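You operate a simulated robot arm through the tools that you are given. There is no shell and no other tool. Be economical: measure what you need, move in short steps, check, and stop when the job is done.

The job below is to be done with a simulated robot arm. You get a single attempt, and the scene is never put back.

Task
Put the label tile marked "Lot 57" from the top of the long table on the top of the narrow table and the label tile labelled "Hold" on the top of the low table. Take the wide block and leave it on the label station. Stack the tray that says "30 MAY" from the top of the line table on top of the tray that says "Lot 26". Close the roll door. Stack the gauge block that says "55 mm" from the top of the packing table on top of the gauge block that says "70 mm". Put the small tray on the top of the packing table away on the top of the tray bench. Take the lot tile on the top of the packing table and put it away on the checker ledge. Do these in any order.

It is judged by the outcome, as a careful person would: the job done as asked, and still so three seconds after it is handed in. It fails if anything else is knocked over, pushed out of place, dropped, spilled or broken.

Robot
A 7-joint arm with a two-finger parallel gripper on a trunk, on a base that drives. Base frame: it is fixed to the floor where the robot stands at the start and does not move with it; the origin is under the middle of the robot, x ahead of it, y to its left, z up; the surface under the hand at the start is at about z = 85. Readings come in cm, degrees, newtons and seconds.
With the tool pointing down near the work surface it reaches from about 34 to 74 cm from the robot's upright axis, wherever it stands. Its first joint turns from -143.0 to 143.0 degrees. Places, roughly: checker ledge (20x95 cm) [496, 380, 74]; gauge block [750, 725, 75]; label station (26x23 cm) [390, -324, 92]; label tile [75, 0, 75]; lot tile [725, 725, 75]; roll door [710, -290, 70]; small tray [725, 700, 75]; top of the low table [160, -50, 80]; top of the narrow table [420, 240, 80]; top of the tray bench [430, 840, 70]; tray [200, -250, 75]; wide block [175, -275, 75]. Payload 3 kg.
The tool frame sits at the grasp point between the pads (the TCP): z along the fingers, y along the line on which they close. The tips reach 3 cm beyond it. The gripper opens to 11 cm. The fingers are 2 cm wide and 1 cm thick; the gripper's body (4.8 by 11.2 cm) begins 5.5 cm behind the TCP.
Orientation is told as [roll, pitch, yaw] about the base's x, y, z axes, in that order, counted from this pose: with the fingers straight down and closing along the base's y, the tool's x points along the base's -x, its y along +y and its z along -z.

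Tools
- The arm moves only by the tool move_arm. Its argument "moves" is a list of rows, each a list of 7 numbers: the turn, a rotation vector about the tool's x, y, z in degrees, then the shift along the tool's x, y, z in cm, then the gripper command, from -1 (fully open) to 1 (shut), values between in proportion. In form: [[wx, wy, wz, x, y, z, fingers], ...]. A call has 1 to 12 rows; each row is the pose to reach, as a shift and turn from the pose commanded when the call began, along the tool's axes at that moment. A row lasts 0.2 s, in which the tool goes at most 5 cm and 8.6 degrees; a call with a longer step from one row to the next is refused whole, and so is a gripper value outside its range. A pose out of reach is approached as far as the arm can. The call stops where the force on the tool passes 40 N (or 10 N more than at its start, if that is more) or the arm is blocked; 0.2 s more then pass. Each finger travels about 10.8 cm/s and halts on what it meets, pressing with about 43 N; the grip force reading is that of the motor and also rises with nothing between the fingers. The clock runs only during rows and for 0.2 s after the last one: add rows that repeat a pose to give the fingers time. The reply holds the time, the measured pose of the TCP, the force on the tool along the base axes, the opening and the grip force, in the units named above and with some noise, with the torque about the TCP (base axes, N m) and any sound that the robot's microphone picked up.
- Cameras (640 x 400 px; columns grow to the right, rows downward): "scene" is now at [15.44, -1.06, 169.59]; the picture's right is [-0.14, -0.99, 0.00], its down [-0.77, 0.11, -0.62] and it looks along [0.62, -0.09, -0.78] (base axes); focal length 261 px, centre (320, 200). "wrist" rides on the gripper at [7.2, 1.7, -10.3] in the tool frame; the picture's right is [-0.23, 0.97, 0.00], its down [-0.76, -0.18, -0.62] and it looks along [-0.61, -0.14, 0.78] (tool axes); focal length 222 px, centre (320, 200). There is no depth. A picture from a camera that has moved, and an enlarged one, comes with that camera's place and axes in the base frame and with its lens.
- snapshot(camera): a new picture of that camera. No time passes.
- raise_lower(by): slides the trunk up (or, below 0, down) by that many cm; the arm and the scene camera ride with it, the base frame stays. It gives what a move gives, with no picture.
- steer(legs): drives the robot by 1 to 6 legs, each [ahead, left, turn to the left] in cm, cm and degrees, along the robot's own axes; the way and the turn of a leg run together, so that a leg with both is an arc; at most 150 cm and 180 degrees a leg. The arm and the cameras ride along, it lands a little off, and it stops where it bumps. It gives what a move gives.
- head_to(pan, tilt): turns the head with the scene camera to pan (to the left, within 86 degrees either way) and tilt (down, from -29 to 69), counted from straight ahead of the robot. It gives what a move gives.
- zoom(camera, box): a new picture of the part [left, top, right, bottom] of that camera's present view, enlarged. No time passes.
- hand_in(): hands the job in; it is judged then, once.

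Work in short steps. Places have to be worked out from the pictures, the camera data and where the tool is seen: move nearer, look again, correct. Check each grasp and each placing, and mend what went wrong. You have 217 turns and 218 pictures in all, those below and enlarged ones among them. Open the gripper and draw the arm clear of the work before you hand the job in, unless the task says otherwise; then end with one line.

The tools are called after "Emit:" as a command line: name --pt "numbers of a row" for each row, then --argument value for the rest, lists and objects as JSON in quotes. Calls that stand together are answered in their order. move_arm: Moves the arm, as the interface text tells. Its arguments: {"type":"object","properties":{"moves":{"type":"array"}},"required":["moves"]} The other tools are called the same way: raise_lower (by) slides the trunk up or down; steer (legs) drives the base; head_to (pan, tilt) turns the head that bears the scene camera; snapshot (camera) takes a picture; zoom (camera, box) takes an enlarged picture of a part of a camera's view; hand_in () hands the job in.

At the start:

```text
clock: 0.0
tcp_pos: [75.92, -3.12, 112.99]
orientation: [0.0, 0.0, -0.1]
force: [0.0, 0.6, 0.5]
wrist_torque: [-0.03, -0.01, 0.01]
opening: 10.99
finger_force: 0.2
trunk travel left (down, up): [-82.5, 6.5]
robot x, y, heading: [-0.18, 0.04, -0.1]
head pan, tilt: [-8.3, 51.5]
```

scene: 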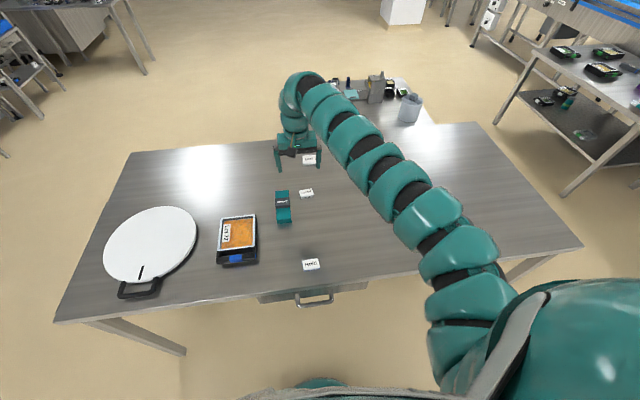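
wrist: 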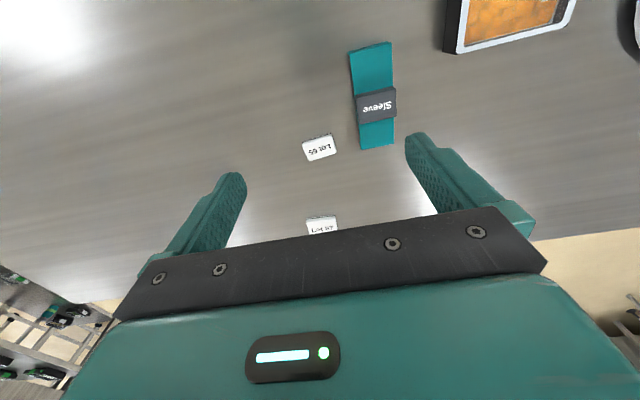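

The table ahead has three small tiles; I zoom to read them and look around.

Emit:
zoom --camera "scene" --box '[240, 130, 400, 290]'

Emit:
zoom --camera "wrist" --box '[270, 120, 400, 240]'

Emit:
zoom --camera "scene" --box '[320, 60, 440, 140]'

```text
2.50 times, centred on (320, 210) of scene
camera zoom: at [15.44, -1.06, 169.59], right [-0.14, -0.99, 0.0], down [-0.77, 0.11, -0.62], along [0.62, -0.09, -0.78], focal length 652 px, centre (320, 175)
```

zoom: 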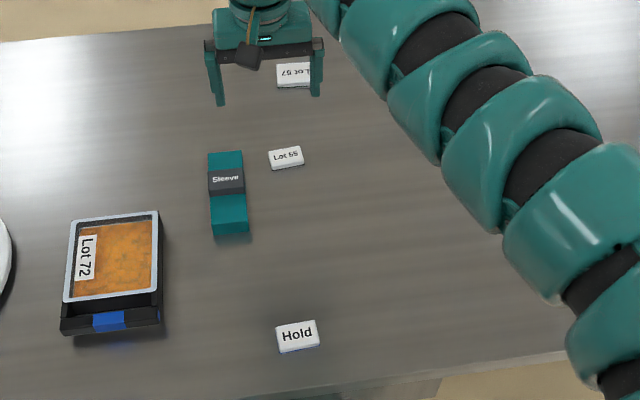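

```text
3.33 times, centred on (335, 180) of wrist
camera zoom: at [68.67, -1.45, 123.47], right [0.23, 0.97, 0.0], down [0.76, -0.18, 0.62], along [0.61, -0.14, -0.78], focal length 740 px, centre (270, 267)
```

zoom: 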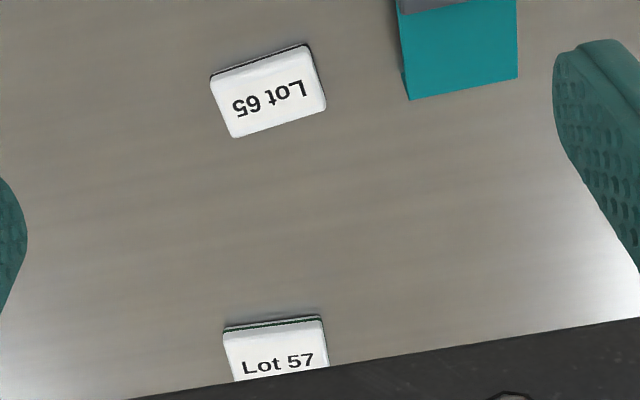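

```text
5.00 times, centred on (380, 100) of scene
camera zoom: at [15.44, -1.06, 169.59], right [-0.14, -0.99, 0.0], down [-0.77, 0.11, -0.62], along [0.62, -0.09, -0.78], focal length 1303 px, centre (20, 700)
```

zoom: 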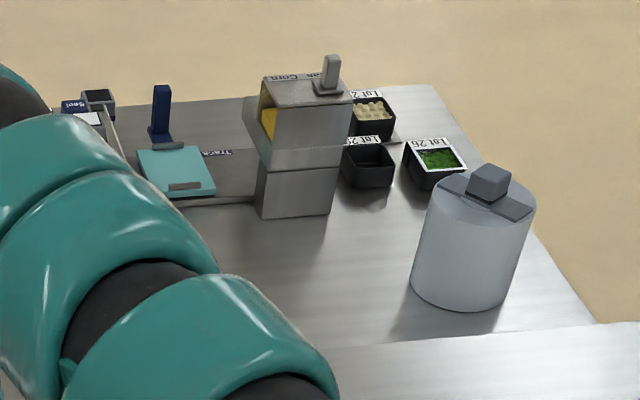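

"Hold" is near (54.4,-3.7); Lot 57 near (106,-9), to be reached from the far side. I move over Hold and check with the wrist camera.

Emit:
move_arm --pt "0 0 0 4.5 0 1 -1" --pt "0 0 0 9 0 3 -1" --pt "0 0 0 13.5 0 5 -1" --pt "0 0 0 18 -0.5 8 -1" --pt "0 0 0 21.5 -0.6 12 -1" --pt "0 0 0 21.5 -0.6 16 -1" --pt "0 0 0 21.5 -0.6 16 -1"

Emit:
snapshot --camera "wrist"

```text
refused: row 4 steps farther than a row can; nothing moved
```

```text
212 pictures are left
camera wrist: at [68.67, -1.45, 123.47], right [0.23, 0.97, 0.0], down [0.76, -0.18, 0.62], along [0.61, -0.14, -0.78], focal length 222 px, centre (320, 200)
```

wrist: 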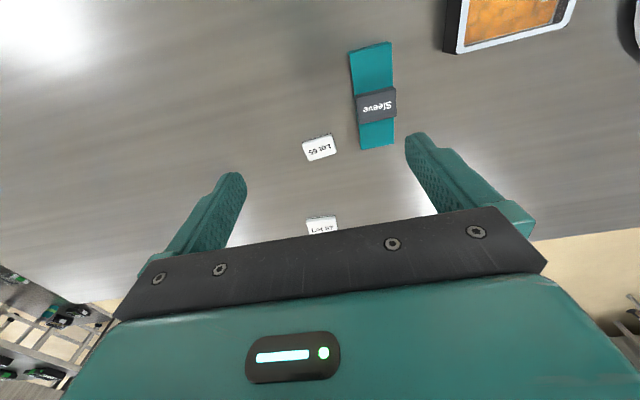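

A step was too long; I shorten the steps and do the same move.

Emit:
move_arm --pt "0 0 0 4.2 0 1 -1" --pt "0 0 0 8.4 0 3 -1" --pt "0 0 0 12.6 0 5 -1" --pt "0 0 0 16.6 -0.3 7.5 -1" --pt "0 0 0 20 -0.6 10.5 -1" --pt "0 0 0 21.5 -0.6 14 -1" --pt "0 0 0 21.5 -0.6 16 -1" --pt "0 0 0 21.5 -0.6 16 -1"

Emit:
snapshot --camera "wrist"

```text
clock: 1.8
tcp_pos: [54.34, -3.94, 97.03]
orientation: [0.0, -0.1, -0.1]
force: [0.1, -0.4, 0.4]
wrist_torque: [0.0, -0.04, 0.0]
opening: 10.98
finger_force: 0.1
out of reach, approached as far as the arm can: row 2, 3, 4, 5
trunk travel left (down, up): [-82.5, 6.5]
robot x, y, heading: [0.15, 0.22, 0.2]
head pan, tilt: [-8.3, 51.5]
```

```text
211 pictures are left
camera wrist: at [46.9, -2.23, 107.5], right [0.23, 0.97, 0.0], down [0.76, -0.18, 0.62], along [0.61, -0.14, -0.78], focal length 222 px, centre (320, 200)
```

wrist: 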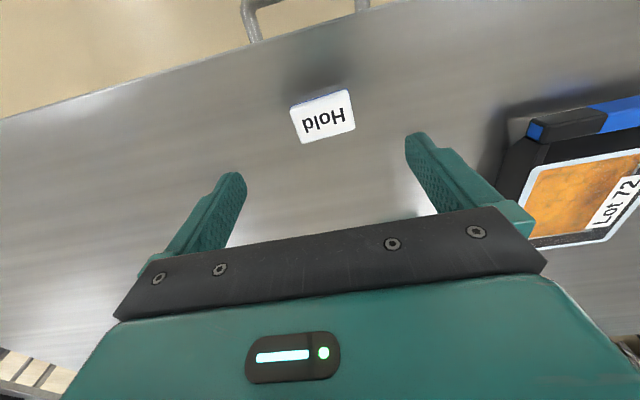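

Tile Hold is centred at about (53.6,-3.4), aligned with y. I descend to just above the table and close.

Emit:
move_arm --pt "0 0 0 0.7 0.5 3 -1" --pt "0 0 0 0.7 0.5 6 -1" --pt "0 0 0 0.7 0.5 7.5 -1" --pt "0 0 0 0.7 0.5 8.5 -1" --pt "0 0 0 0.7 0.5 8.5 -1"

Emit:
snapshot --camera "wrist"

```text
clock: 3.0
tcp_pos: [53.57, -3.25, 88.56]
orientation: [0.0, 0.0, -0.1]
force: [0.0, 0.1, 0.0]
wrist_torque: [0.03, 0.02, 0.02]
opening: 11.04
finger_force: 0.1
trunk travel left (down, up): [-82.5, 6.5]
robot x, y, heading: [0.07, 0.27, 0.2]
head pan, tilt: [-8.3, 51.5]
```

```text
210 pictures are left
camera wrist: at [46.37, -1.48, 98.96], right [0.23, 0.97, 0.0], down [0.76, -0.18, 0.62], along [0.61, -0.14, -0.78], focal length 222 px, centre (320, 200)
```

wrist: 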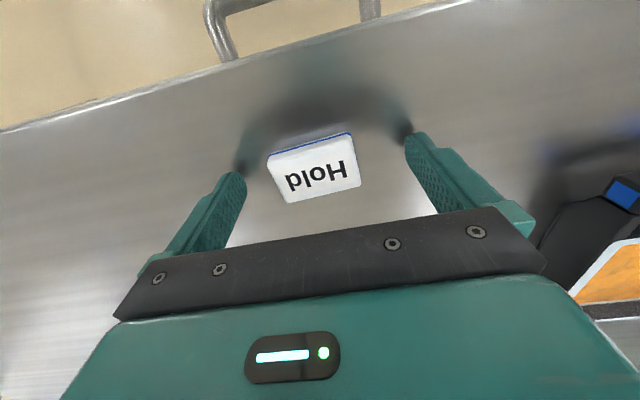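

Tile sits between the fingertips. I close and lift a little.

Emit:
move_arm --pt "0 0 0 0 0 0 1" --pt "0 0 0 0 0 0 1" --pt "0 0 0 0 0 0 1" --pt "0 0 0 0 0 -3 1" --pt "0 0 0 0 0 -6 1" --pt "0 0 0 0 0 -10 1" --pt "0 0 0 0 0 -14 1"

Emit:
snapshot --camera "wrist"

Emit:
head_to --pan 60 --tilt 30

Emit:
snapshot --camera "scene"

Emit:
head_to --pan 10 --tilt 20

Emit:
snapshot --camera "scene"

Emit:
head_to --pan -50 --tilt 25

Emit:
snapshot --camera "scene"

```text
clock: 4.6
tcp_pos: [54.04, -3.49, 101.17]
orientation: [-0.2, -0.3, 0.0]
force: [0.8, 0.7, -0.7]
wrist_torque: [0.0, 0.03, 0.0]
opening: 5.52
finger_force: 42.6
out of reach, approached as far as the arm can: row 7
trunk travel left (down, up): [-82.5, 6.5]
robot x, y, heading: [-0.06, 0.13, -0.0]
head pan, tilt: [-8.3, 51.5]
```

```text
209 pictures are left
camera wrist: at [46.62, -1.77, 111.58], right [0.23, 0.97, 0.0], down [0.76, -0.18, 0.63], along [0.61, -0.14, -0.78], focal length 222 px, centre (320, 200)
```

wrist: 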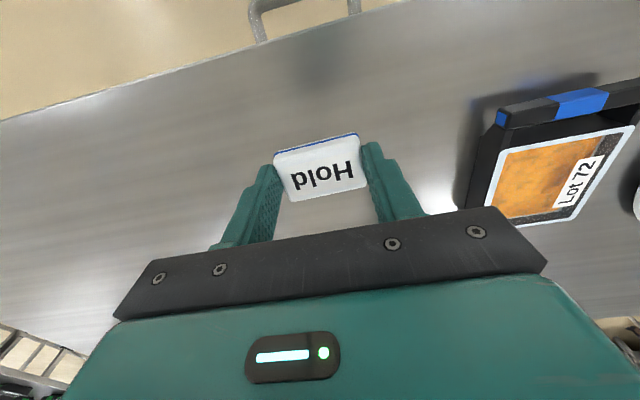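

```text
clock: 6.0
tcp_pos: [54.05, -3.45, 101.3]
orientation: [-0.1, -0.4, -0.1]
force: [0.9, 0.9, -0.6]
wrist_torque: [-0.03, 0.02, 0.0]
opening: 5.5
finger_force: 42.9
trunk travel left (down, up): [-82.5, 6.5]
robot x, y, heading: [0.04, -0.18, -0.4]
head pan, tilt: [60.0, 30.0]
```

```text
208 pictures are left
camera scene: at [12.48, 7.86, 172.74], right [0.87, -0.5, 0.0], down [-0.25, -0.43, -0.87], along [0.43, 0.75, -0.5], focal length 261 px, centre (320, 200)
```

scene: 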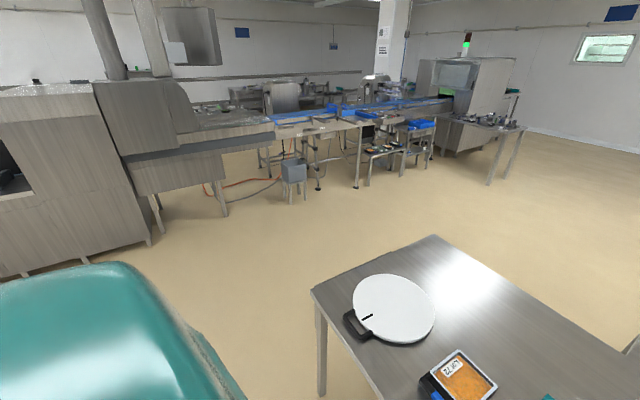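

```text
clock: 7.2
tcp_pos: [54.02, -3.56, 101.22]
orientation: [-0.2, -0.4, -0.1]
force: [-0.1, -0.3, -1.1]
wrist_torque: [-0.02, 0.01, -0.01]
opening: 5.49
finger_force: 42.5
trunk travel left (down, up): [-82.5, 6.5]
robot x, y, heading: [-0.14, -0.03, -0.0]
head pan, tilt: [10.0, 20.0]
```

```text
207 pictures are left
camera scene: at [17.12, 1.66, 174.35], right [0.17, -0.98, 0.0], down [-0.34, -0.06, -0.94], along [0.93, 0.16, -0.34], focal length 261 px, centre (320, 200)
```

scene: 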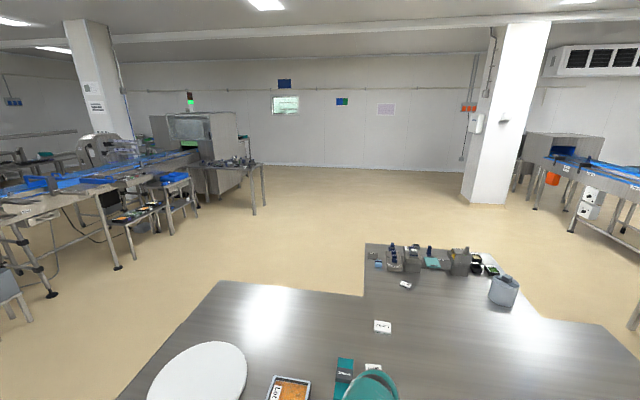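

```text
clock: 8.5
tcp_pos: [53.97, -3.55, 101.23]
orientation: [-0.1, -0.4, -0.1]
force: [-0.5, -0.6, -0.4]
wrist_torque: [0.0, 0.04, 0.0]
opening: 5.5
finger_force: 43.2
trunk travel left (down, up): [-82.5, 6.5]
robot x, y, heading: [0.19, 0.08, 0.1]
head pan, tilt: [-50.0, 25.0]
```

```text
206 pictures are left
camera scene: at [13.88, -7.02, 173.54], right [-0.77, -0.64, 0.0], down [-0.27, 0.32, -0.91], along [0.58, -0.69, -0.42], focal length 261 px, centre (320, 200)
```

scene: 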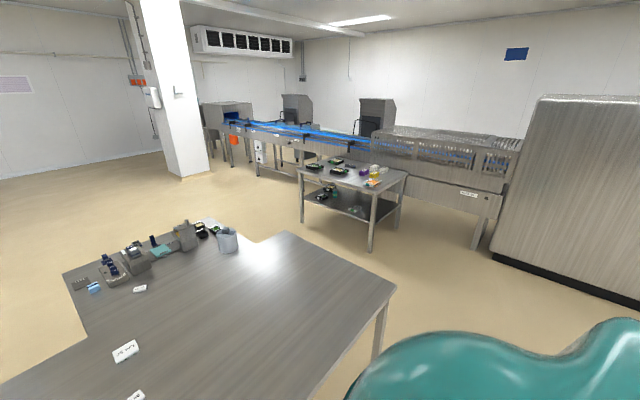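

Hold is gripped (5.5 cm). I raise the trunk and drive left round the table end to the far side.

Emit:
raise_lower --by 6

Emit:
steer --legs '[[0, 122, 0], [100, 0, 0], [57, 0, 0], [0, 0, -90]]'

Emit:
head_to --pan 0 --tilt 35

Emit:
snapshot --camera "scene"

```text
clock: 9.5
tcp_pos: [54.0, -3.37, 107.18]
orientation: [0.0, -0.4, -0.1]
force: [-0.9, 0.1, -0.5]
wrist_torque: [0.0, 0.0, -0.01]
opening: 5.48
finger_force: 42.7
trunk travel left (down, up): [-88.5, 0.5]
robot x, y, heading: [-0.04, -0.09, 0.1]
head pan, tilt: [-50.0, 25.0]
```

```text
clock: 27.2
tcp_pos: [154.64, 69.07, 107.25]
orientation: [0.0, -0.5, -90.4]
force: [0.2, 0.8, -0.1]
wrist_torque: [-0.02, -0.01, 0.0]
opening: 5.46
finger_force: 43.6
trunk travel left (down, up): [-88.5, 0.5]
robot x, y, heading: [158.53, 123.08, -90.6]
head pan, tilt: [-50.0, 25.0]
```

```text
clock: 28.4
tcp_pos: [154.69, 69.01, 107.21]
orientation: [-0.1, -0.5, -90.4]
force: [0.1, -1.2, -0.1]
wrist_torque: [-0.03, 0.01, 0.01]
opening: 5.45
finger_force: 43.0
trunk travel left (down, up): [-88.5, 0.5]
robot x, y, heading: [158.63, 122.94, -90.3]
head pan, tilt: [0.0, 35.0]
```

```text
205 pictures are left
camera scene: at [158.31, 106.28, 177.96], right [-1.0, 0.01, 0.0], down [0.0, 0.57, -0.82], along [-0.01, -0.82, -0.57], focal length 261 px, centre (320, 200)
```

scene: 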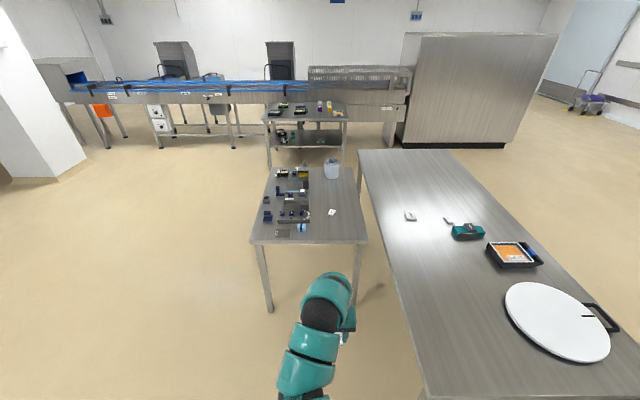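

Clear view: low table spans x≈132–194, y up to ≈5, with an existing tile at about (150,-21) and free space at the near right corner. I drive up to it.

Emit:
steer --legs '[[70, -2.6, 0], [14, 0, 0]]'

Emit:
head_to --pan -15 --tilt 60

Emit:
snapshot --camera "scene"

Emit:
snapshot --camera "wrist"

```text
clock: 33.2
tcp_pos: [153.97, -17.03, 107.22]
orientation: [-0.1, -0.4, -89.2]
force: [-0.6, -0.4, 0.0]
wrist_torque: [0.05, -0.03, 0.01]
opening: 5.46
finger_force: 43.2
trunk travel left (down, up): [-88.5, 0.5]
robot x, y, heading: [156.39, 37.4, -88.9]
head pan, tilt: [0.0, 35.0]
```

```text
clock: 34.1
tcp_pos: [154.0, -16.82, 107.2]
orientation: [-0.1, -0.4, -89.2]
force: [0.0, -0.7, -0.2]
wrist_torque: [0.02, 0.01, -0.03]
opening: 5.46
finger_force: 43.2
trunk travel left (down, up): [-88.5, 0.5]
robot x, y, heading: [156.56, 37.19, -89.0]
head pan, tilt: [-15.0, 60.0]
```

```text
204 pictures are left
camera scene: at [155.09, 22.75, 174.53], right [-0.97, 0.24, 0.0], down [0.21, 0.84, -0.5], along [-0.12, -0.49, -0.87], focal length 261 px, centre (320, 200)
```

scene: 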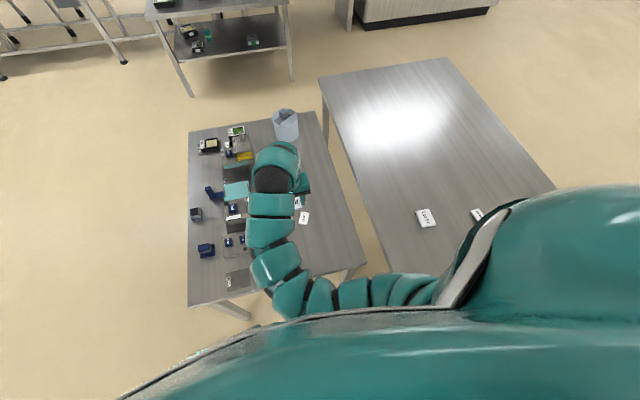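

```text
203 pictures are left
camera wrist: at [155.56, -9.49, 117.56], right [0.98, -0.21, 0.0], down [-0.17, -0.76, 0.63], along [-0.13, -0.61, -0.78], focal length 222 px, centre (320, 200)
```

wrist: 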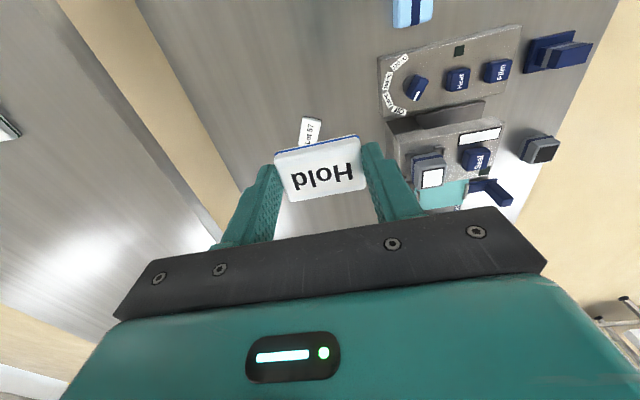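

Path is clear; I move over the free corner (146,-5) and go down to about 2 cm above the expected height.

Emit:
move_arm --pt "0 0 0 4 -2.7 0 1" --pt "0 0 0 8 -5.4 0 1" --pt "0 0 0 12 -8 0 1" --pt "0 0 0 12 -8 4.5 1" --pt "0 0 0 12 -8 9 1" --pt "0 0 0 12 -8 13.5 1" --pt "0 0 0 12 -8 18 1" --pt "0 0 0 12 -8 21 1" --pt "0 0 0 12 -8 21 1"

Emit:
snapshot --camera "wrist"

Emit:
snapshot --camera "scene"

```text
clock: 36.1
tcp_pos: [145.78, -5.36, 86.13]
orientation: [-0.1, -0.4, -89.3]
force: [0.8, 0.4, -0.5]
wrist_torque: [0.02, 0.01, 0.0]
opening: 5.47
finger_force: 43.4
out of reach, approached as far as the arm can: row 3
trunk travel left (down, up): [-88.5, 0.5]
robot x, y, heading: [156.52, 37.23, -89.0]
head pan, tilt: [-15.0, 60.0]
```

```text
202 pictures are left
camera wrist: at [147.27, 2.05, 96.46], right [0.98, -0.21, 0.0], down [-0.17, -0.76, 0.63], along [-0.13, -0.61, -0.78], focal length 222 px, centre (320, 200)
```

wrist: 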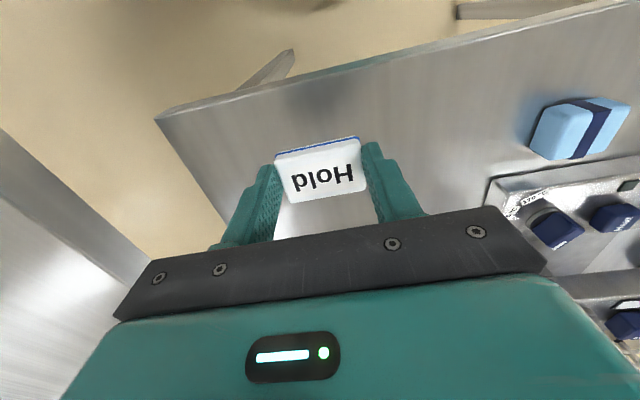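

```text
201 pictures are left
camera scene: at [155.09, 22.81, 174.54], right [-0.97, 0.24, 0.0], down [0.21, 0.84, -0.5], along [-0.12, -0.48, -0.87], focal length 261 px, centre (320, 200)
```

scene: 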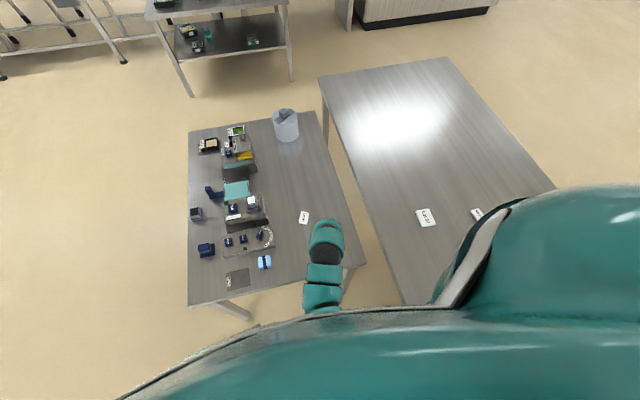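

Still above the surface; I lower gently in fine steps.

Emit:
move_arm --pt "0 0 0 0 0 0.8 1" --pt "0 0 0 0 0 1.6 1" --pt "0 0 0 0 0 2.0 1" --pt "0 0 0 0 0 2.0 1"

Emit:
zoom --camera "wrist" --box '[220, 80, 420, 220]'

```text
clock: 37.1
tcp_pos: [145.7, -5.12, 84.16]
orientation: [-0.2, -0.4, -89.2]
force: [0.0, -0.4, -0.9]
wrist_torque: [0.01, -0.03, -0.01]
opening: 5.45
finger_force: 43.4
trunk travel left (down, up): [-88.5, 0.5]
robot x, y, heading: [156.7, 37.02, -89.3]
head pan, tilt: [-15.0, 60.0]
```

```text
2.86 times, centred on (320, 150) of wrist
camera zoom: at [147.25, 2.16, 94.45], right [0.98, -0.21, 0.0], down [-0.17, -0.76, 0.63], along [-0.13, -0.61, -0.78], focal length 635 px, centre (320, 343)
```

zoom: 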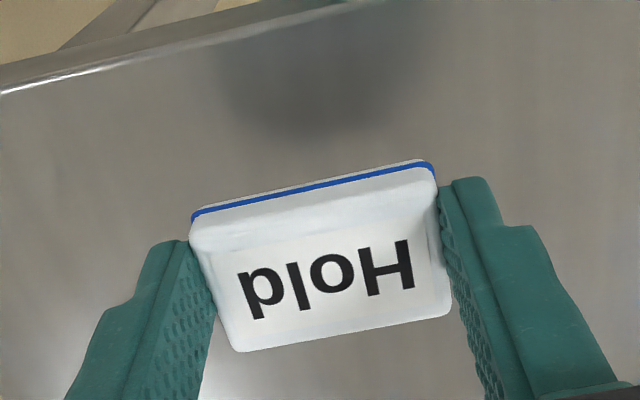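

The shadow shows several cm of gap still; continue down.

Emit:
move_arm --pt "0 0 0 0 0 0.8 1" --pt "0 0 0 0 0 1.6 1" --pt "0 0 0 0 0 2.4 1" --pt "0 0 0 0 0 2.4 1"

Emit:
zoom --camera "wrist" --box '[220, 80, 420, 220]'

```text
clock: 38.1
tcp_pos: [145.69, -5.18, 81.74]
orientation: [-0.1, -0.5, -89.2]
force: [-0.4, 0.6, -0.5]
wrist_torque: [-0.01, -0.01, -0.01]
opening: 5.47
finger_force: 43.3
trunk travel left (down, up): [-88.5, 0.5]
robot x, y, heading: [156.79, 37.05, -88.8]
head pan, tilt: [-15.0, 60.0]
```

```text
2.86 times, centred on (320, 150) of wrist
camera zoom: at [147.23, 2.16, 92.07], right [0.98, -0.21, 0.0], down [-0.17, -0.76, 0.63], along [-0.13, -0.61, -0.78], focal length 635 px, centre (320, 343)
```

zoom: 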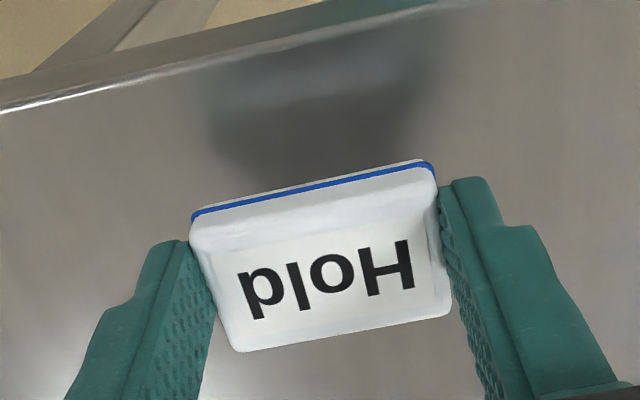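

Closer, another ~2 cm down.

Emit:
move_arm --pt "0 0 0 0 0 0.7 1" --pt "0 0 0 0 0 1.4 1" --pt "0 0 0 0 0 2.0 1" --pt "0 0 0 0 0 2.0 1"

Emit:
zoom --camera "wrist" --box '[220, 80, 420, 220]'

```text
clock: 39.1
tcp_pos: [145.73, -5.16, 79.7]
orientation: [-0.1, -0.4, -89.2]
force: [-0.7, 0.6, 0.2]
wrist_torque: [-0.01, -0.02, 0.01]
opening: 5.45
finger_force: 43.0
trunk travel left (down, up): [-88.5, 0.5]
robot x, y, heading: [156.46, 36.68, -89.0]
head pan, tilt: [-15.0, 60.0]
```

```text
2.86 times, centred on (320, 150) of wrist
camera zoom: at [147.3, 2.25, 90.04], right [0.98, -0.21, 0.0], down [-0.17, -0.76, 0.63], along [-0.13, -0.61, -0.78], focal length 635 px, centre (320, 343)
```

zoom: 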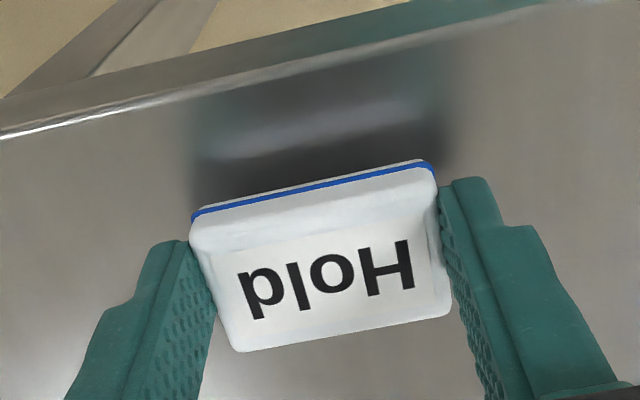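

Nearly there; lower slowly until contact.

Emit:
move_arm --pt "0 0 0 0 0 0.4 1" --pt "0 0 0 0 0 0.8 1" --pt "0 0 0 0 0 1.1 1" --pt "0 0 0 0 0 1.1 1"

Emit:
zoom --camera "wrist" --box '[220, 80, 420, 220]'

```text
clock: 40.1
tcp_pos: [145.66, -5.21, 78.56]
orientation: [-0.1, -0.4, -89.3]
force: [0.3, -0.8, -0.2]
wrist_torque: [0.0, 0.0, 0.0]
opening: 5.46
finger_force: 42.9
trunk travel left (down, up): [-88.5, 0.5]
robot x, y, heading: [156.71, 37.39, -89.0]
head pan, tilt: [-15.0, 60.0]
```

```text
2.86 times, centred on (320, 150) of wrist
camera zoom: at [147.24, 2.28, 88.93], right [0.98, -0.21, 0.0], down [-0.17, -0.76, 0.63], along [-0.13, -0.61, -0.78], focal length 635 px, centre (320, 343)
```

zoom: 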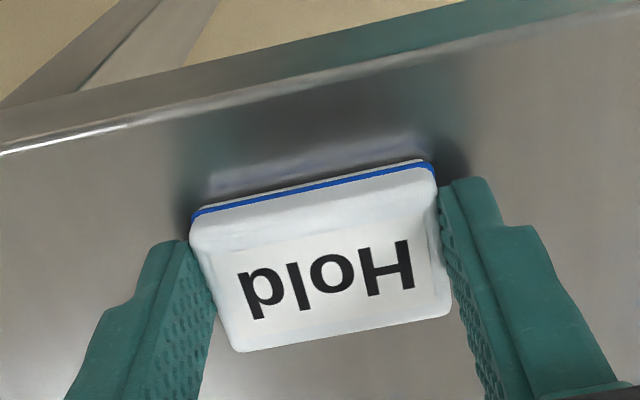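

A small gap remains (mirror image visible). Continue down.

Emit:
move_arm --pt "0 0 0 0 0 0.3 1" --pt "0 0 0 0 0 0.6 1" --pt "0 0 0 0 0 0.6 1"

Emit:
zoom --camera "wrist" --box '[220, 80, 420, 220]'

```text
clock: 40.7
tcp_pos: [145.72, -5.06, 78.41]
orientation: [-0.2, -0.8, -89.4]
force: [-3.6, 8.7, 35.4]
wrist_torque: [0.63, 0.01, 0.02]
opening: 5.45
finger_force: 42.6
trunk travel left (down, up): [-88.5, 0.5]
robot x, y, heading: [156.32, 37.21, -89.3]
head pan, tilt: [-15.0, 60.0]
stopped in row 2: the force on the tool passed its limit at 41 N (the readings are from after the stop); the commanded pose is now the measured one
```

```text
2.86 times, centred on (320, 150) of wrist
camera zoom: at [147.31, 2.29, 88.76], right [0.98, -0.22, 0.0], down [-0.17, -0.76, 0.63], along [-0.14, -0.62, -0.77], focal length 635 px, centre (320, 343)
```

zoom: 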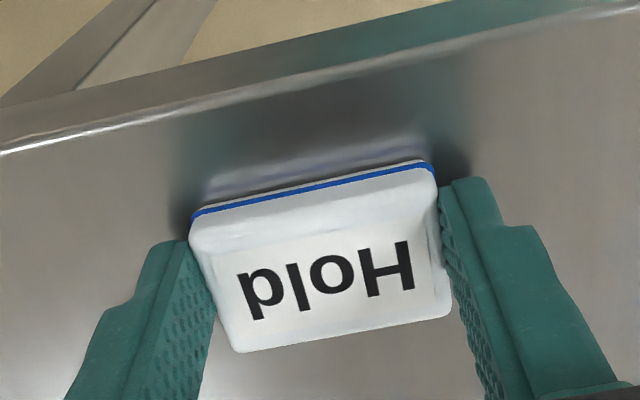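

Contact with the table at TCP 78.4 (low table top ≈75). I release and lift.

Emit:
move_arm --pt "0 0 0 0 0 0 0.2" --pt "0 0 0 0 0 0 -0.5" --pt "0 0 0 0 0 0 -0.7" --pt "0 0 0 0 0 -4 -0.7" --pt "0 0 0 0 0 -8 -0.7" --pt "0 0 0 0 0 -12 -0.7"

Emit:
snapshot --camera "wrist"

Emit:
zoom --camera "scene" --box '[280, 180, 500, 310]'

```text
clock: 42.1
tcp_pos: [145.68, -5.28, 90.45]
orientation: [-0.2, -0.6, -89.3]
force: [0.4, 0.3, 0.3]
wrist_torque: [-0.03, 0.01, -0.01]
opening: 9.35
finger_force: 0.0
trunk travel left (down, up): [-88.5, 0.5]
robot x, y, heading: [156.64, 37.05, -89.3]
head pan, tilt: [-15.0, 60.0]
```

```text
195 pictures are left
camera wrist: at [147.28, 2.14, 100.75], right [0.98, -0.22, 0.0], down [-0.17, -0.76, 0.63], along [-0.14, -0.62, -0.77], focal length 222 px, centre (320, 200)
```

wrist: 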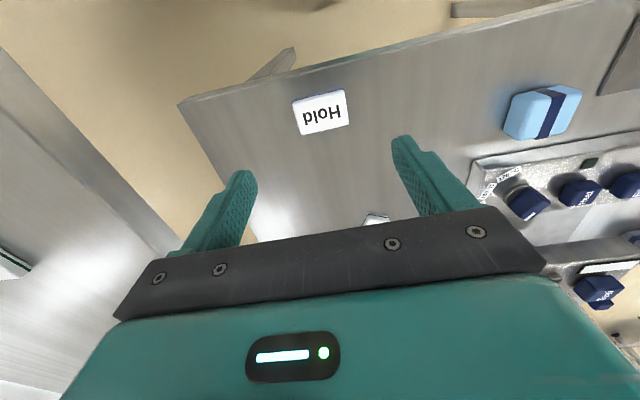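

```text
2.91 times, centred on (390, 245) of scene
camera zoom: at [155.21, 22.8, 174.54], right [-0.97, 0.24, 0.0], down [0.21, 0.84, -0.5], along [-0.12, -0.48, -0.87], focal length 758 px, centre (116, 69)
```

zoom: 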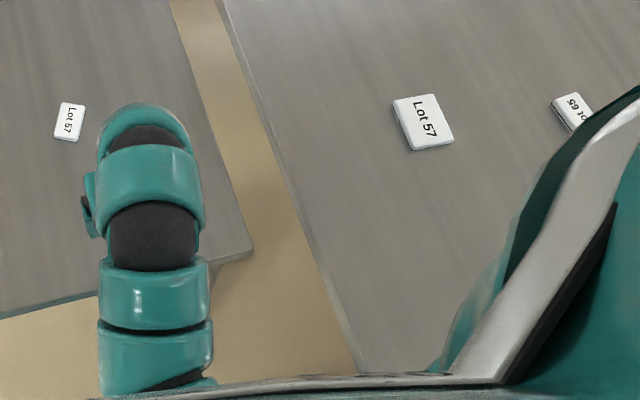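

Hold stands well. Next, Lot 57 on the long table at about (106.5,-8.9); I raise and move over it with a small turn to align with the tile.

Emit:
move_arm --pt "0 0 0 0 0 -5 -0.7" --pt "0 0 0 0 -3 -9 -1" --pt "0 0 0 0 -7.5 -10 -1" --pt "0 0 0 -0.5 -12 -10 -1" --pt "0 0 1 -1 -16.5 -10 -1" --pt "0 0 2 -1.5 -21 -10 -1" --pt "0 0 3 -2 -25.5 -10 -1" --pt "0 0 4 -2.5 -30 -10 -1" --pt "0 0 5 -3 -34.5 -10 -1" --pt "0 0 7 -3.1 -39.1 -10 -1" --pt "0 0 8 -3.1 -39.2 -7 -1" --pt "0 0 8 -3.1 -39.2 -7 -1"

Emit:
snapshot --camera "wrist"

```text
clock: 44.7
tcp_pos: [106.34, -8.41, 97.34]
orientation: [-0.1, -0.8, -97.5]
force: [0.3, -0.1, -1.1]
wrist_torque: [0.0, 0.05, 0.0]
opening: 11.01
finger_force: 0.2
trunk travel left (down, up): [-88.5, 0.5]
robot x, y, heading: [156.5, 36.99, -89.0]
head pan, tilt: [-15.0, 60.0]
```

```text
193 pictures are left
camera wrist: at [108.95, -1.33, 107.59], right [0.94, -0.35, 0.0], down [-0.27, -0.73, 0.63], along [-0.22, -0.59, -0.77], focal length 222 px, centre (320, 200)
```

wrist: 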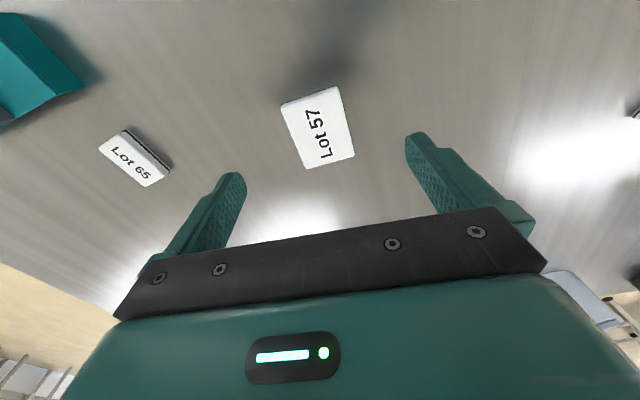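

Tile centre ≈(105.9,-9.3), yaw ≈-94. I correct, descend and grip.

Emit:
move_arm --pt "0 0 -2 -0.9 -0.3 3 -1" --pt "0 0 -3.5 -0.9 -0.3 6 -1" --pt "0 0 -3.5 -0.9 -0.3 8 -1" --pt "0 0 -3.5 -0.9 -0.3 8.8 -1" --pt "0 0 -3.5 -0.9 -0.3 8.8 1" --pt "0 0 -3.5 -0.9 -0.3 8.8 1" --pt "0 0 -3.5 -0.9 -0.3 8.8 1" --pt "0 0 -3.5 -0.9 -0.3 8.8 1" --pt "0 0 -3.5 -0.9 -0.3 6 1" --pt "0 0 -3.5 -0.9 -0.3 2 1" --pt "0 0 -3.5 -0.9 -0.3 -2 1" --pt "0 0 -3.5 -0.9 -0.3 -6 1"

Emit:
snapshot --camera "wrist"

```text
clock: 47.3
tcp_pos: [106.16, -9.47, 103.32]
orientation: [-0.2, -0.7, -93.8]
force: [-0.7, -0.4, 0.3]
wrist_torque: [-0.01, -0.03, -0.01]
opening: 5.44
finger_force: 43.2
trunk travel left (down, up): [-88.5, 0.5]
robot x, y, heading: [156.3, 36.88, -89.4]
head pan, tilt: [-15.0, 60.0]
```

```text
192 pictures are left
camera wrist: at [108.38, -2.25, 113.6], right [0.96, -0.29, 0.0], down [-0.23, -0.74, 0.63], along [-0.18, -0.61, -0.77], focal length 222 px, centre (320, 200)
```

wrist: 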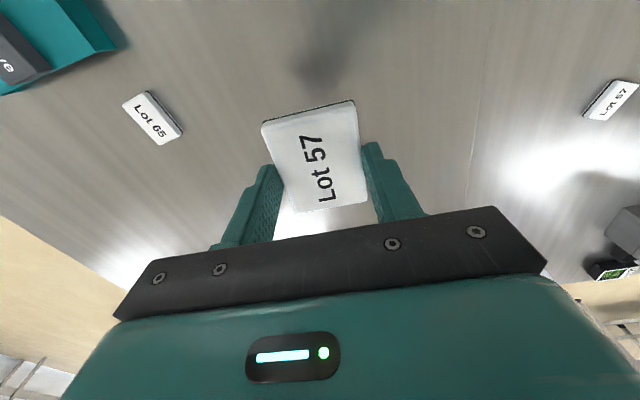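

Lot 57 is held. I back off from the tables, turn to face +x and look toward the narrow table.

Emit:
steer --legs '[[-95, 0, 0], [0, 0, 110]]'

Emit:
head_to --pan 0 --tilt 20

Emit:
snapshot --camera "scene"

Emit:
head_to --pan 60 --tilt 15

Emit:
snapshot --camera "scene"

```text
clock: 57.0
tcp_pos: [218.5, 103.31, 103.22]
orientation: [-0.1, -0.6, 17.6]
force: [0.1, 0.0, -1.7]
wrist_torque: [0.01, 0.0, -0.01]
opening: 5.46
finger_force: 42.9
trunk travel left (down, up): [-88.5, 0.5]
robot x, y, heading: [156.29, 132.85, 22.2]
head pan, tilt: [-15.0, 60.0]
```

```text
clock: 58.1
tcp_pos: [218.51, 103.29, 103.31]
orientation: [-0.2, -0.5, 17.7]
force: [-0.2, 0.2, -1.0]
wrist_torque: [0.0, -0.03, 0.01]
opening: 5.46
finger_force: 42.2
trunk travel left (down, up): [-88.5, 0.5]
robot x, y, heading: [156.25, 133.3, 22.4]
head pan, tilt: [0.0, 20.0]
```

```text
191 pictures are left
camera scene: at [172.35, 139.64, 180.34], right [0.38, -0.92, 0.0], down [-0.32, -0.13, -0.94], along [0.87, 0.36, -0.34], focal length 261 px, centre (320, 200)
```

scene: 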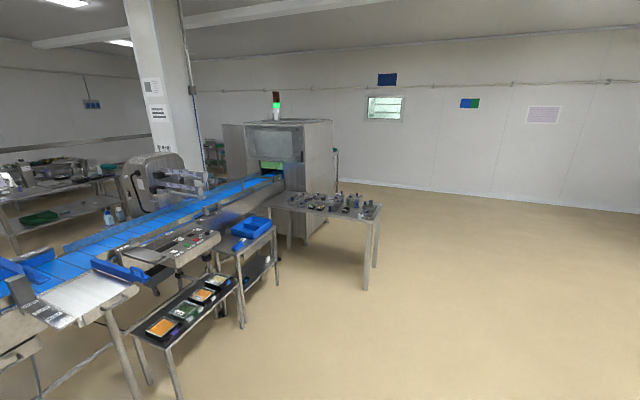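

```text
clock: 59.4
tcp_pos: [218.56, 103.19, 103.28]
orientation: [-0.1, -0.7, 17.6]
force: [1.1, 0.5, -0.1]
wrist_torque: [0.03, -0.01, 0.01]
opening: 5.47
finger_force: 42.9
trunk travel left (down, up): [-88.5, 0.5]
robot x, y, heading: [156.85, 133.08, 22.6]
head pan, tilt: [60.0, 15.0]
```

```text
190 pictures are left
camera scene: at [164.99, 145.36, 181.16], right [0.99, -0.13, 0.0], down [-0.03, -0.26, -0.97], along [0.13, 0.96, -0.26], focal length 261 px, centre (320, 200)
```

scene: 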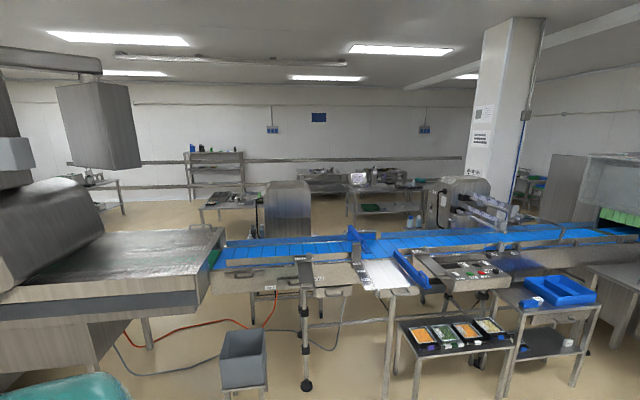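

The narrow table lies around x 390–440, y 180–285. I zoom to see its free space before driving.

Emit:
head_to --pan 0 --tilt 20

Emit:
zoom --camera "scene" --box '[250, 170, 400, 260]'

Emit:
steer --legs '[[0, 0, -22.4], [130, 0, 0]]'

Emit:
head_to --pan 40 --tilt 30

Emit:
snapshot --camera "scene"

```text
clock: 60.7
tcp_pos: [218.36, 103.12, 103.18]
orientation: [-0.1, -0.7, 17.8]
force: [1.0, -0.3, 0.1]
wrist_torque: [0.01, 0.0, -0.04]
opening: 5.45
finger_force: 43.0
trunk travel left (down, up): [-88.5, 0.5]
robot x, y, heading: [156.34, 132.71, 22.3]
head pan, tilt: [0.0, 20.0]
```

```text
4.27 times, centred on (325, 215) of scene
camera zoom: at [172.35, 139.66, 180.35], right [0.38, -0.92, 0.0], down [-0.32, -0.13, -0.94], along [0.87, 0.36, -0.34], focal length 1112 px, centre (299, 136)
```

zoom: 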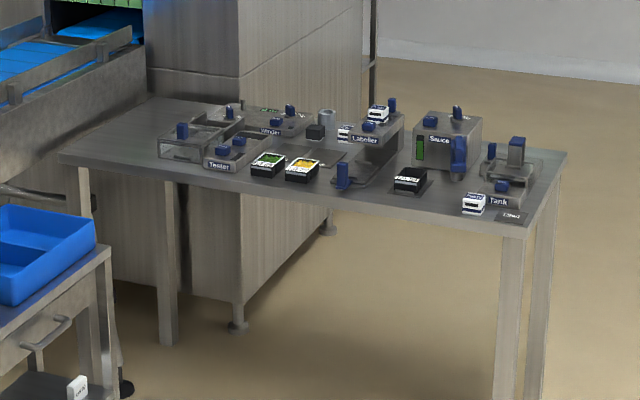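

```text
clock: 68.3
tcp_pos: [330.78, 82.33, 103.28]
orientation: [-0.2, -0.6, -4.8]
force: [-0.7, 0.3, 0.1]
wrist_torque: [0.03, 0.02, 0.0]
opening: 5.45
finger_force: 42.7
trunk travel left (down, up): [-88.5, 0.5]
robot x, y, heading: [284.81, 133.4, -0.0]
head pan, tilt: [0.0, 20.0]
```

```text
clock: 69.4
tcp_pos: [330.82, 82.26, 103.25]
orientation: [-0.2, -0.7, -4.8]
force: [-0.7, -1.2, -0.1]
wrist_torque: [0.01, 0.0, -0.01]
opening: 5.48
finger_force: 42.9
trunk travel left (down, up): [-88.5, 0.5]
robot x, y, heading: [284.8, 133.43, 0.0]
head pan, tilt: [40.0, 30.0]
```

```text
188 pictures are left
camera scene: at [299.74, 139.31, 178.74], right [0.64, -0.77, 0.0], down [-0.38, -0.32, -0.87], along [0.66, 0.56, -0.5], focal length 261 px, centre (320, 200)
```

scene: 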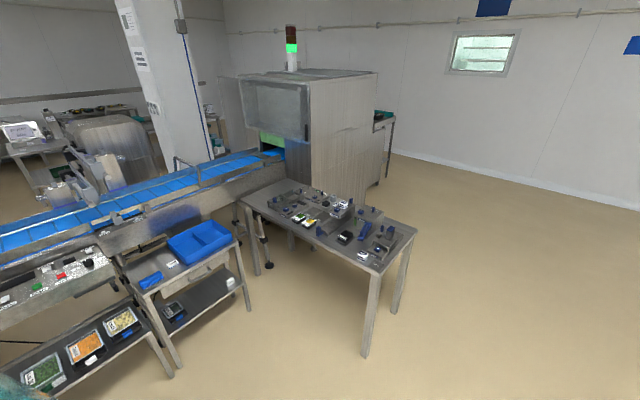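

I drive closer, then view the table top from above.

Emit:
steer --legs '[[40, 80, 0]]'

Emit:
head_to --pan 15 --tilt 40

Emit:
snapshot --camera "scene"

Emit:
zoom --camera "scene" --box '[200, 100, 440, 250]'

```text
clock: 74.1
tcp_pos: [369.2, 160.56, 103.31]
orientation: [-0.1, -0.6, -6.5]
force: [0.4, -0.9, -0.1]
wrist_torque: [-0.02, 0.03, 0.0]
opening: 5.45
finger_force: 43.4
trunk travel left (down, up): [-88.5, 0.5]
robot x, y, heading: [325.1, 213.04, -2.1]
head pan, tilt: [40.0, 30.0]
```

```text
clock: 75.0
tcp_pos: [369.24, 160.59, 103.26]
orientation: [-0.1, -0.7, -6.7]
force: [0.0, -0.8, -0.5]
wrist_torque: [-0.03, -0.02, 0.02]
opening: 5.46
finger_force: 43.5
trunk travel left (down, up): [-88.5, 0.5]
robot x, y, heading: [325.01, 212.98, -1.7]
head pan, tilt: [15.0, 40.0]
```

```text
187 pictures are left
camera scene: at [341.14, 214.91, 177.21], right [0.23, -0.97, 0.0], down [-0.63, -0.15, -0.77], along [0.75, 0.17, -0.64], focal length 261 px, centre (320, 200)
```

scene: 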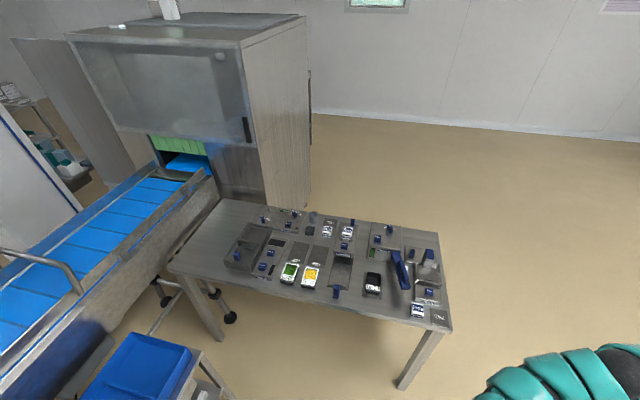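

```text
2.67 times, centred on (320, 175) of scene
camera zoom: at [341.14, 214.91, 177.21], right [0.23, -0.97, 0.0], down [-0.63, -0.15, -0.77], along [0.75, 0.17, -0.64], focal length 695 px, centre (320, 267)
```

zoom: 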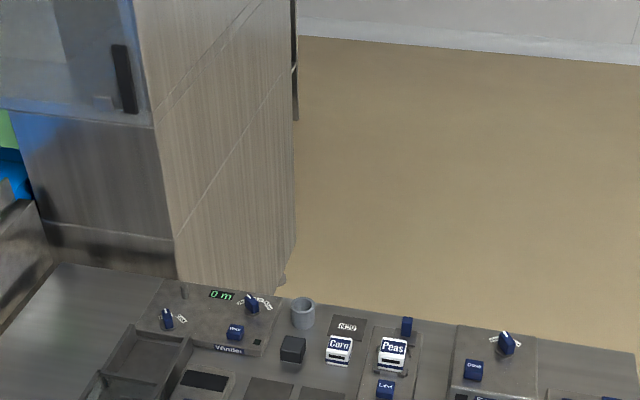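

I look at the table top more closely to choose a free spot.

Emit:
zoom --camera "scene" --box '[150, 190, 310, 290]'

Emit:
zoom --camera "scene" --box '[300, 210, 460, 340]'

```text
4.00 times, centred on (230, 240) of scene
camera zoom: at [341.14, 214.91, 177.21], right [0.23, -0.97, 0.0], down [-0.63, -0.15, -0.77], along [0.75, 0.17, -0.64], focal length 1042 px, centre (680, 40)
```

zoom: 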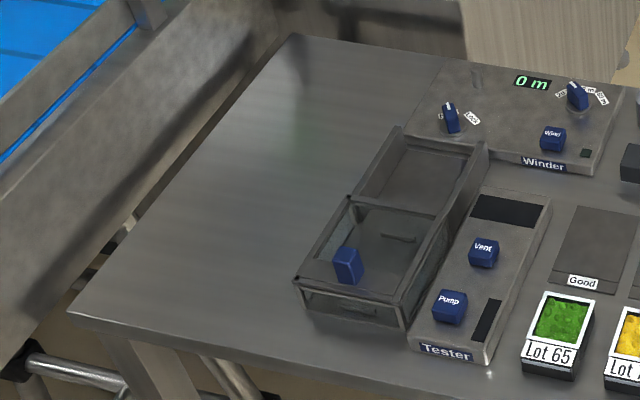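

```text
3.08 times, centred on (380, 275) of scene
camera zoom: at [341.14, 214.91, 177.21], right [0.23, -0.97, 0.0], down [-0.63, -0.15, -0.77], along [0.75, 0.17, -0.64], focal length 802 px, centre (135, -31)
```

zoom: 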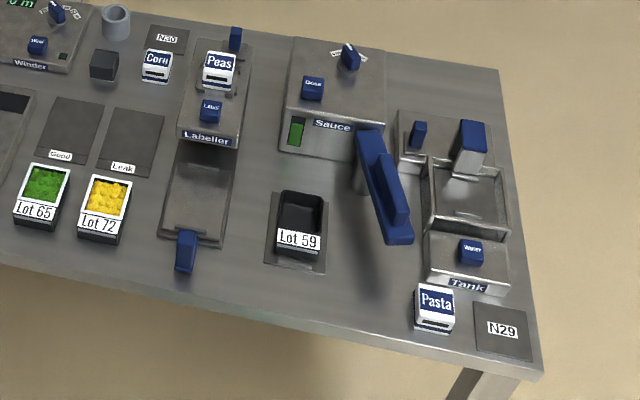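

The left end of the table is the free area. I check clearance to the bin table beside me.

Emit:
head_to --pan 55 --tilt 55

Emit:
snapshot --camera "scene"

```text
clock: 76.0
tcp_pos: [369.19, 160.59, 103.14]
orientation: [-0.1, -0.7, -6.6]
force: [-0.3, 0.8, -0.9]
wrist_torque: [0.0, 0.0, -0.01]
opening: 5.43
finger_force: 42.9
trunk travel left (down, up): [-88.5, 0.5]
robot x, y, heading: [324.63, 213.4, -1.7]
head pan, tilt: [55.0, 55.0]
```

```text
183 pictures are left
camera scene: at [337.19, 218.73, 175.14], right [0.8, -0.6, 0.0], down [-0.49, -0.65, -0.57], along [0.34, 0.46, -0.82], focal length 261 px, centre (320, 200)
```

scene: 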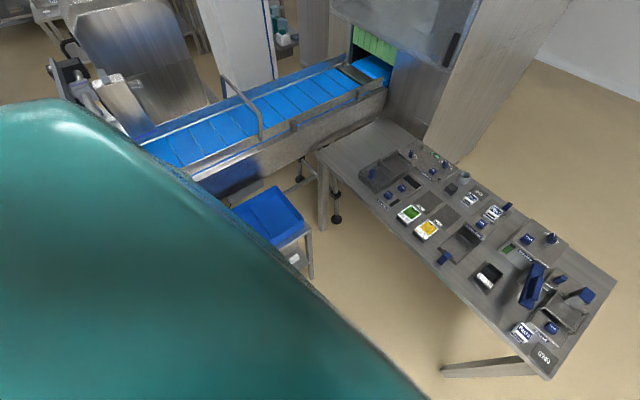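

Bin table edge is at y≈268, so there is room to stand at about (356,234). I turn 95° left (arm then points at the free corner) and shift over.

Emit:
steer --legs '[[0, 0, 95], [10, -17, 0], [8, -14, 0]]'

Emit:
head_to --pan -40 --tilt 50

Emit:
snapshot --camera "scene"

Emit:
snapshot --camera "wrist"

```text
clock: 82.7
tcp_pos: [401.12, 284.37, 103.17]
orientation: [0.0, -0.6, 90.6]
force: [0.0, 0.2, -0.9]
wrist_torque: [-0.01, 0.02, 0.0]
opening: 5.48
finger_force: 43.5
trunk travel left (down, up): [-88.5, 0.5]
robot x, y, heading: [354.37, 234.05, 95.3]
head pan, tilt: [55.0, 55.0]
```

```text
clock: 84.4
tcp_pos: [401.05, 284.28, 103.29]
orientation: [-0.2, -0.7, 90.5]
force: [0.6, 0.1, -0.1]
wrist_torque: [-0.03, -0.02, 0.02]
opening: 5.5
finger_force: 42.8
trunk travel left (down, up): [-88.5, 0.5]
robot x, y, heading: [354.39, 233.46, 95.2]
head pan, tilt: [-40.0, 50.0]
```

```text
182 pictures are left
camera scene: at [357.85, 248.13, 175.79], right [0.82, -0.57, 0.0], down [-0.44, -0.63, -0.64], along [0.37, 0.53, -0.77], focal length 261 px, centre (320, 200)
```

scene: 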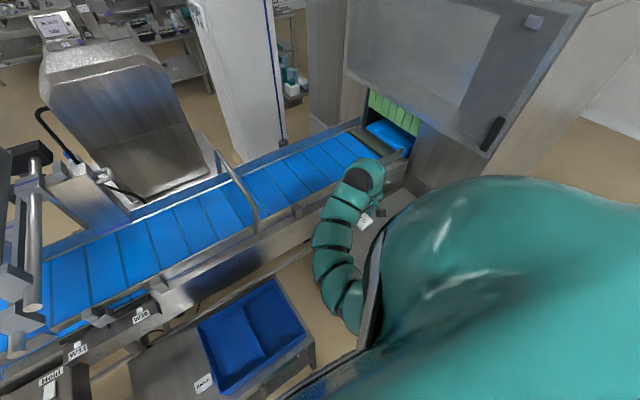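

```text
181 pictures are left
camera wrist: at [399.3, 276.88, 113.55], right [-0.98, 0.22, 0.0], down [0.17, 0.76, 0.63], along [0.14, 0.62, -0.77], focal length 222 px, centre (320, 200)
```

wrist: 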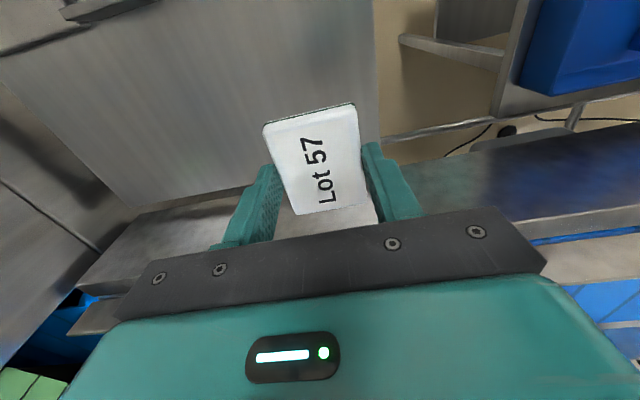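

Tile is above the free corner; table left end ≈296, box face ≈272. I shift to (405,284) and descend partway.

Emit:
move_arm --pt "0 0 0 0.5 -4 1 1" --pt "0 0 0 0.5 -4 5.5 1" --pt "0 0 0 0.5 -4 10 1" --pt "0 0 0 0.5 -4 14 1" --pt "0 0 0 0.5 -4 17.5 1" --pt "0 0 0 0.5 -4 17.5 1"

Emit:
snapshot --camera "wrist"

```text
clock: 85.8
tcp_pos: [404.92, 284.08, 85.47]
orientation: [-0.2, -0.8, 90.5]
force: [-0.4, 0.4, 0.1]
wrist_torque: [0.01, 0.0, 0.0]
opening: 5.48
finger_force: 42.9
trunk travel left (down, up): [-88.5, 0.5]
robot x, y, heading: [354.02, 233.54, 95.1]
head pan, tilt: [-40.0, 50.0]
```

```text
180 pictures are left
camera wrist: at [403.22, 276.73, 95.8], right [-0.98, 0.22, 0.0], down [0.17, 0.76, 0.63], along [0.14, 0.62, -0.77], focal length 222 px, centre (320, 200)
```

wrist: 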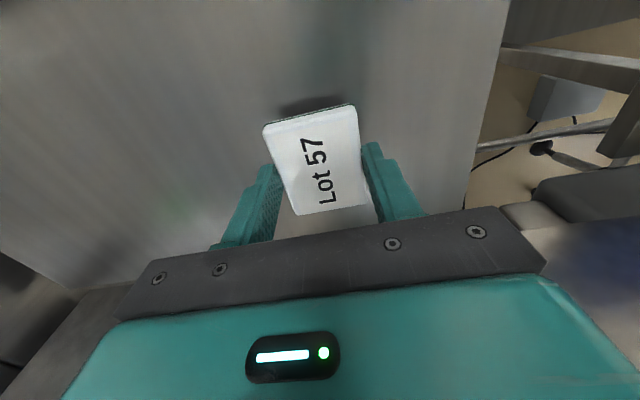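

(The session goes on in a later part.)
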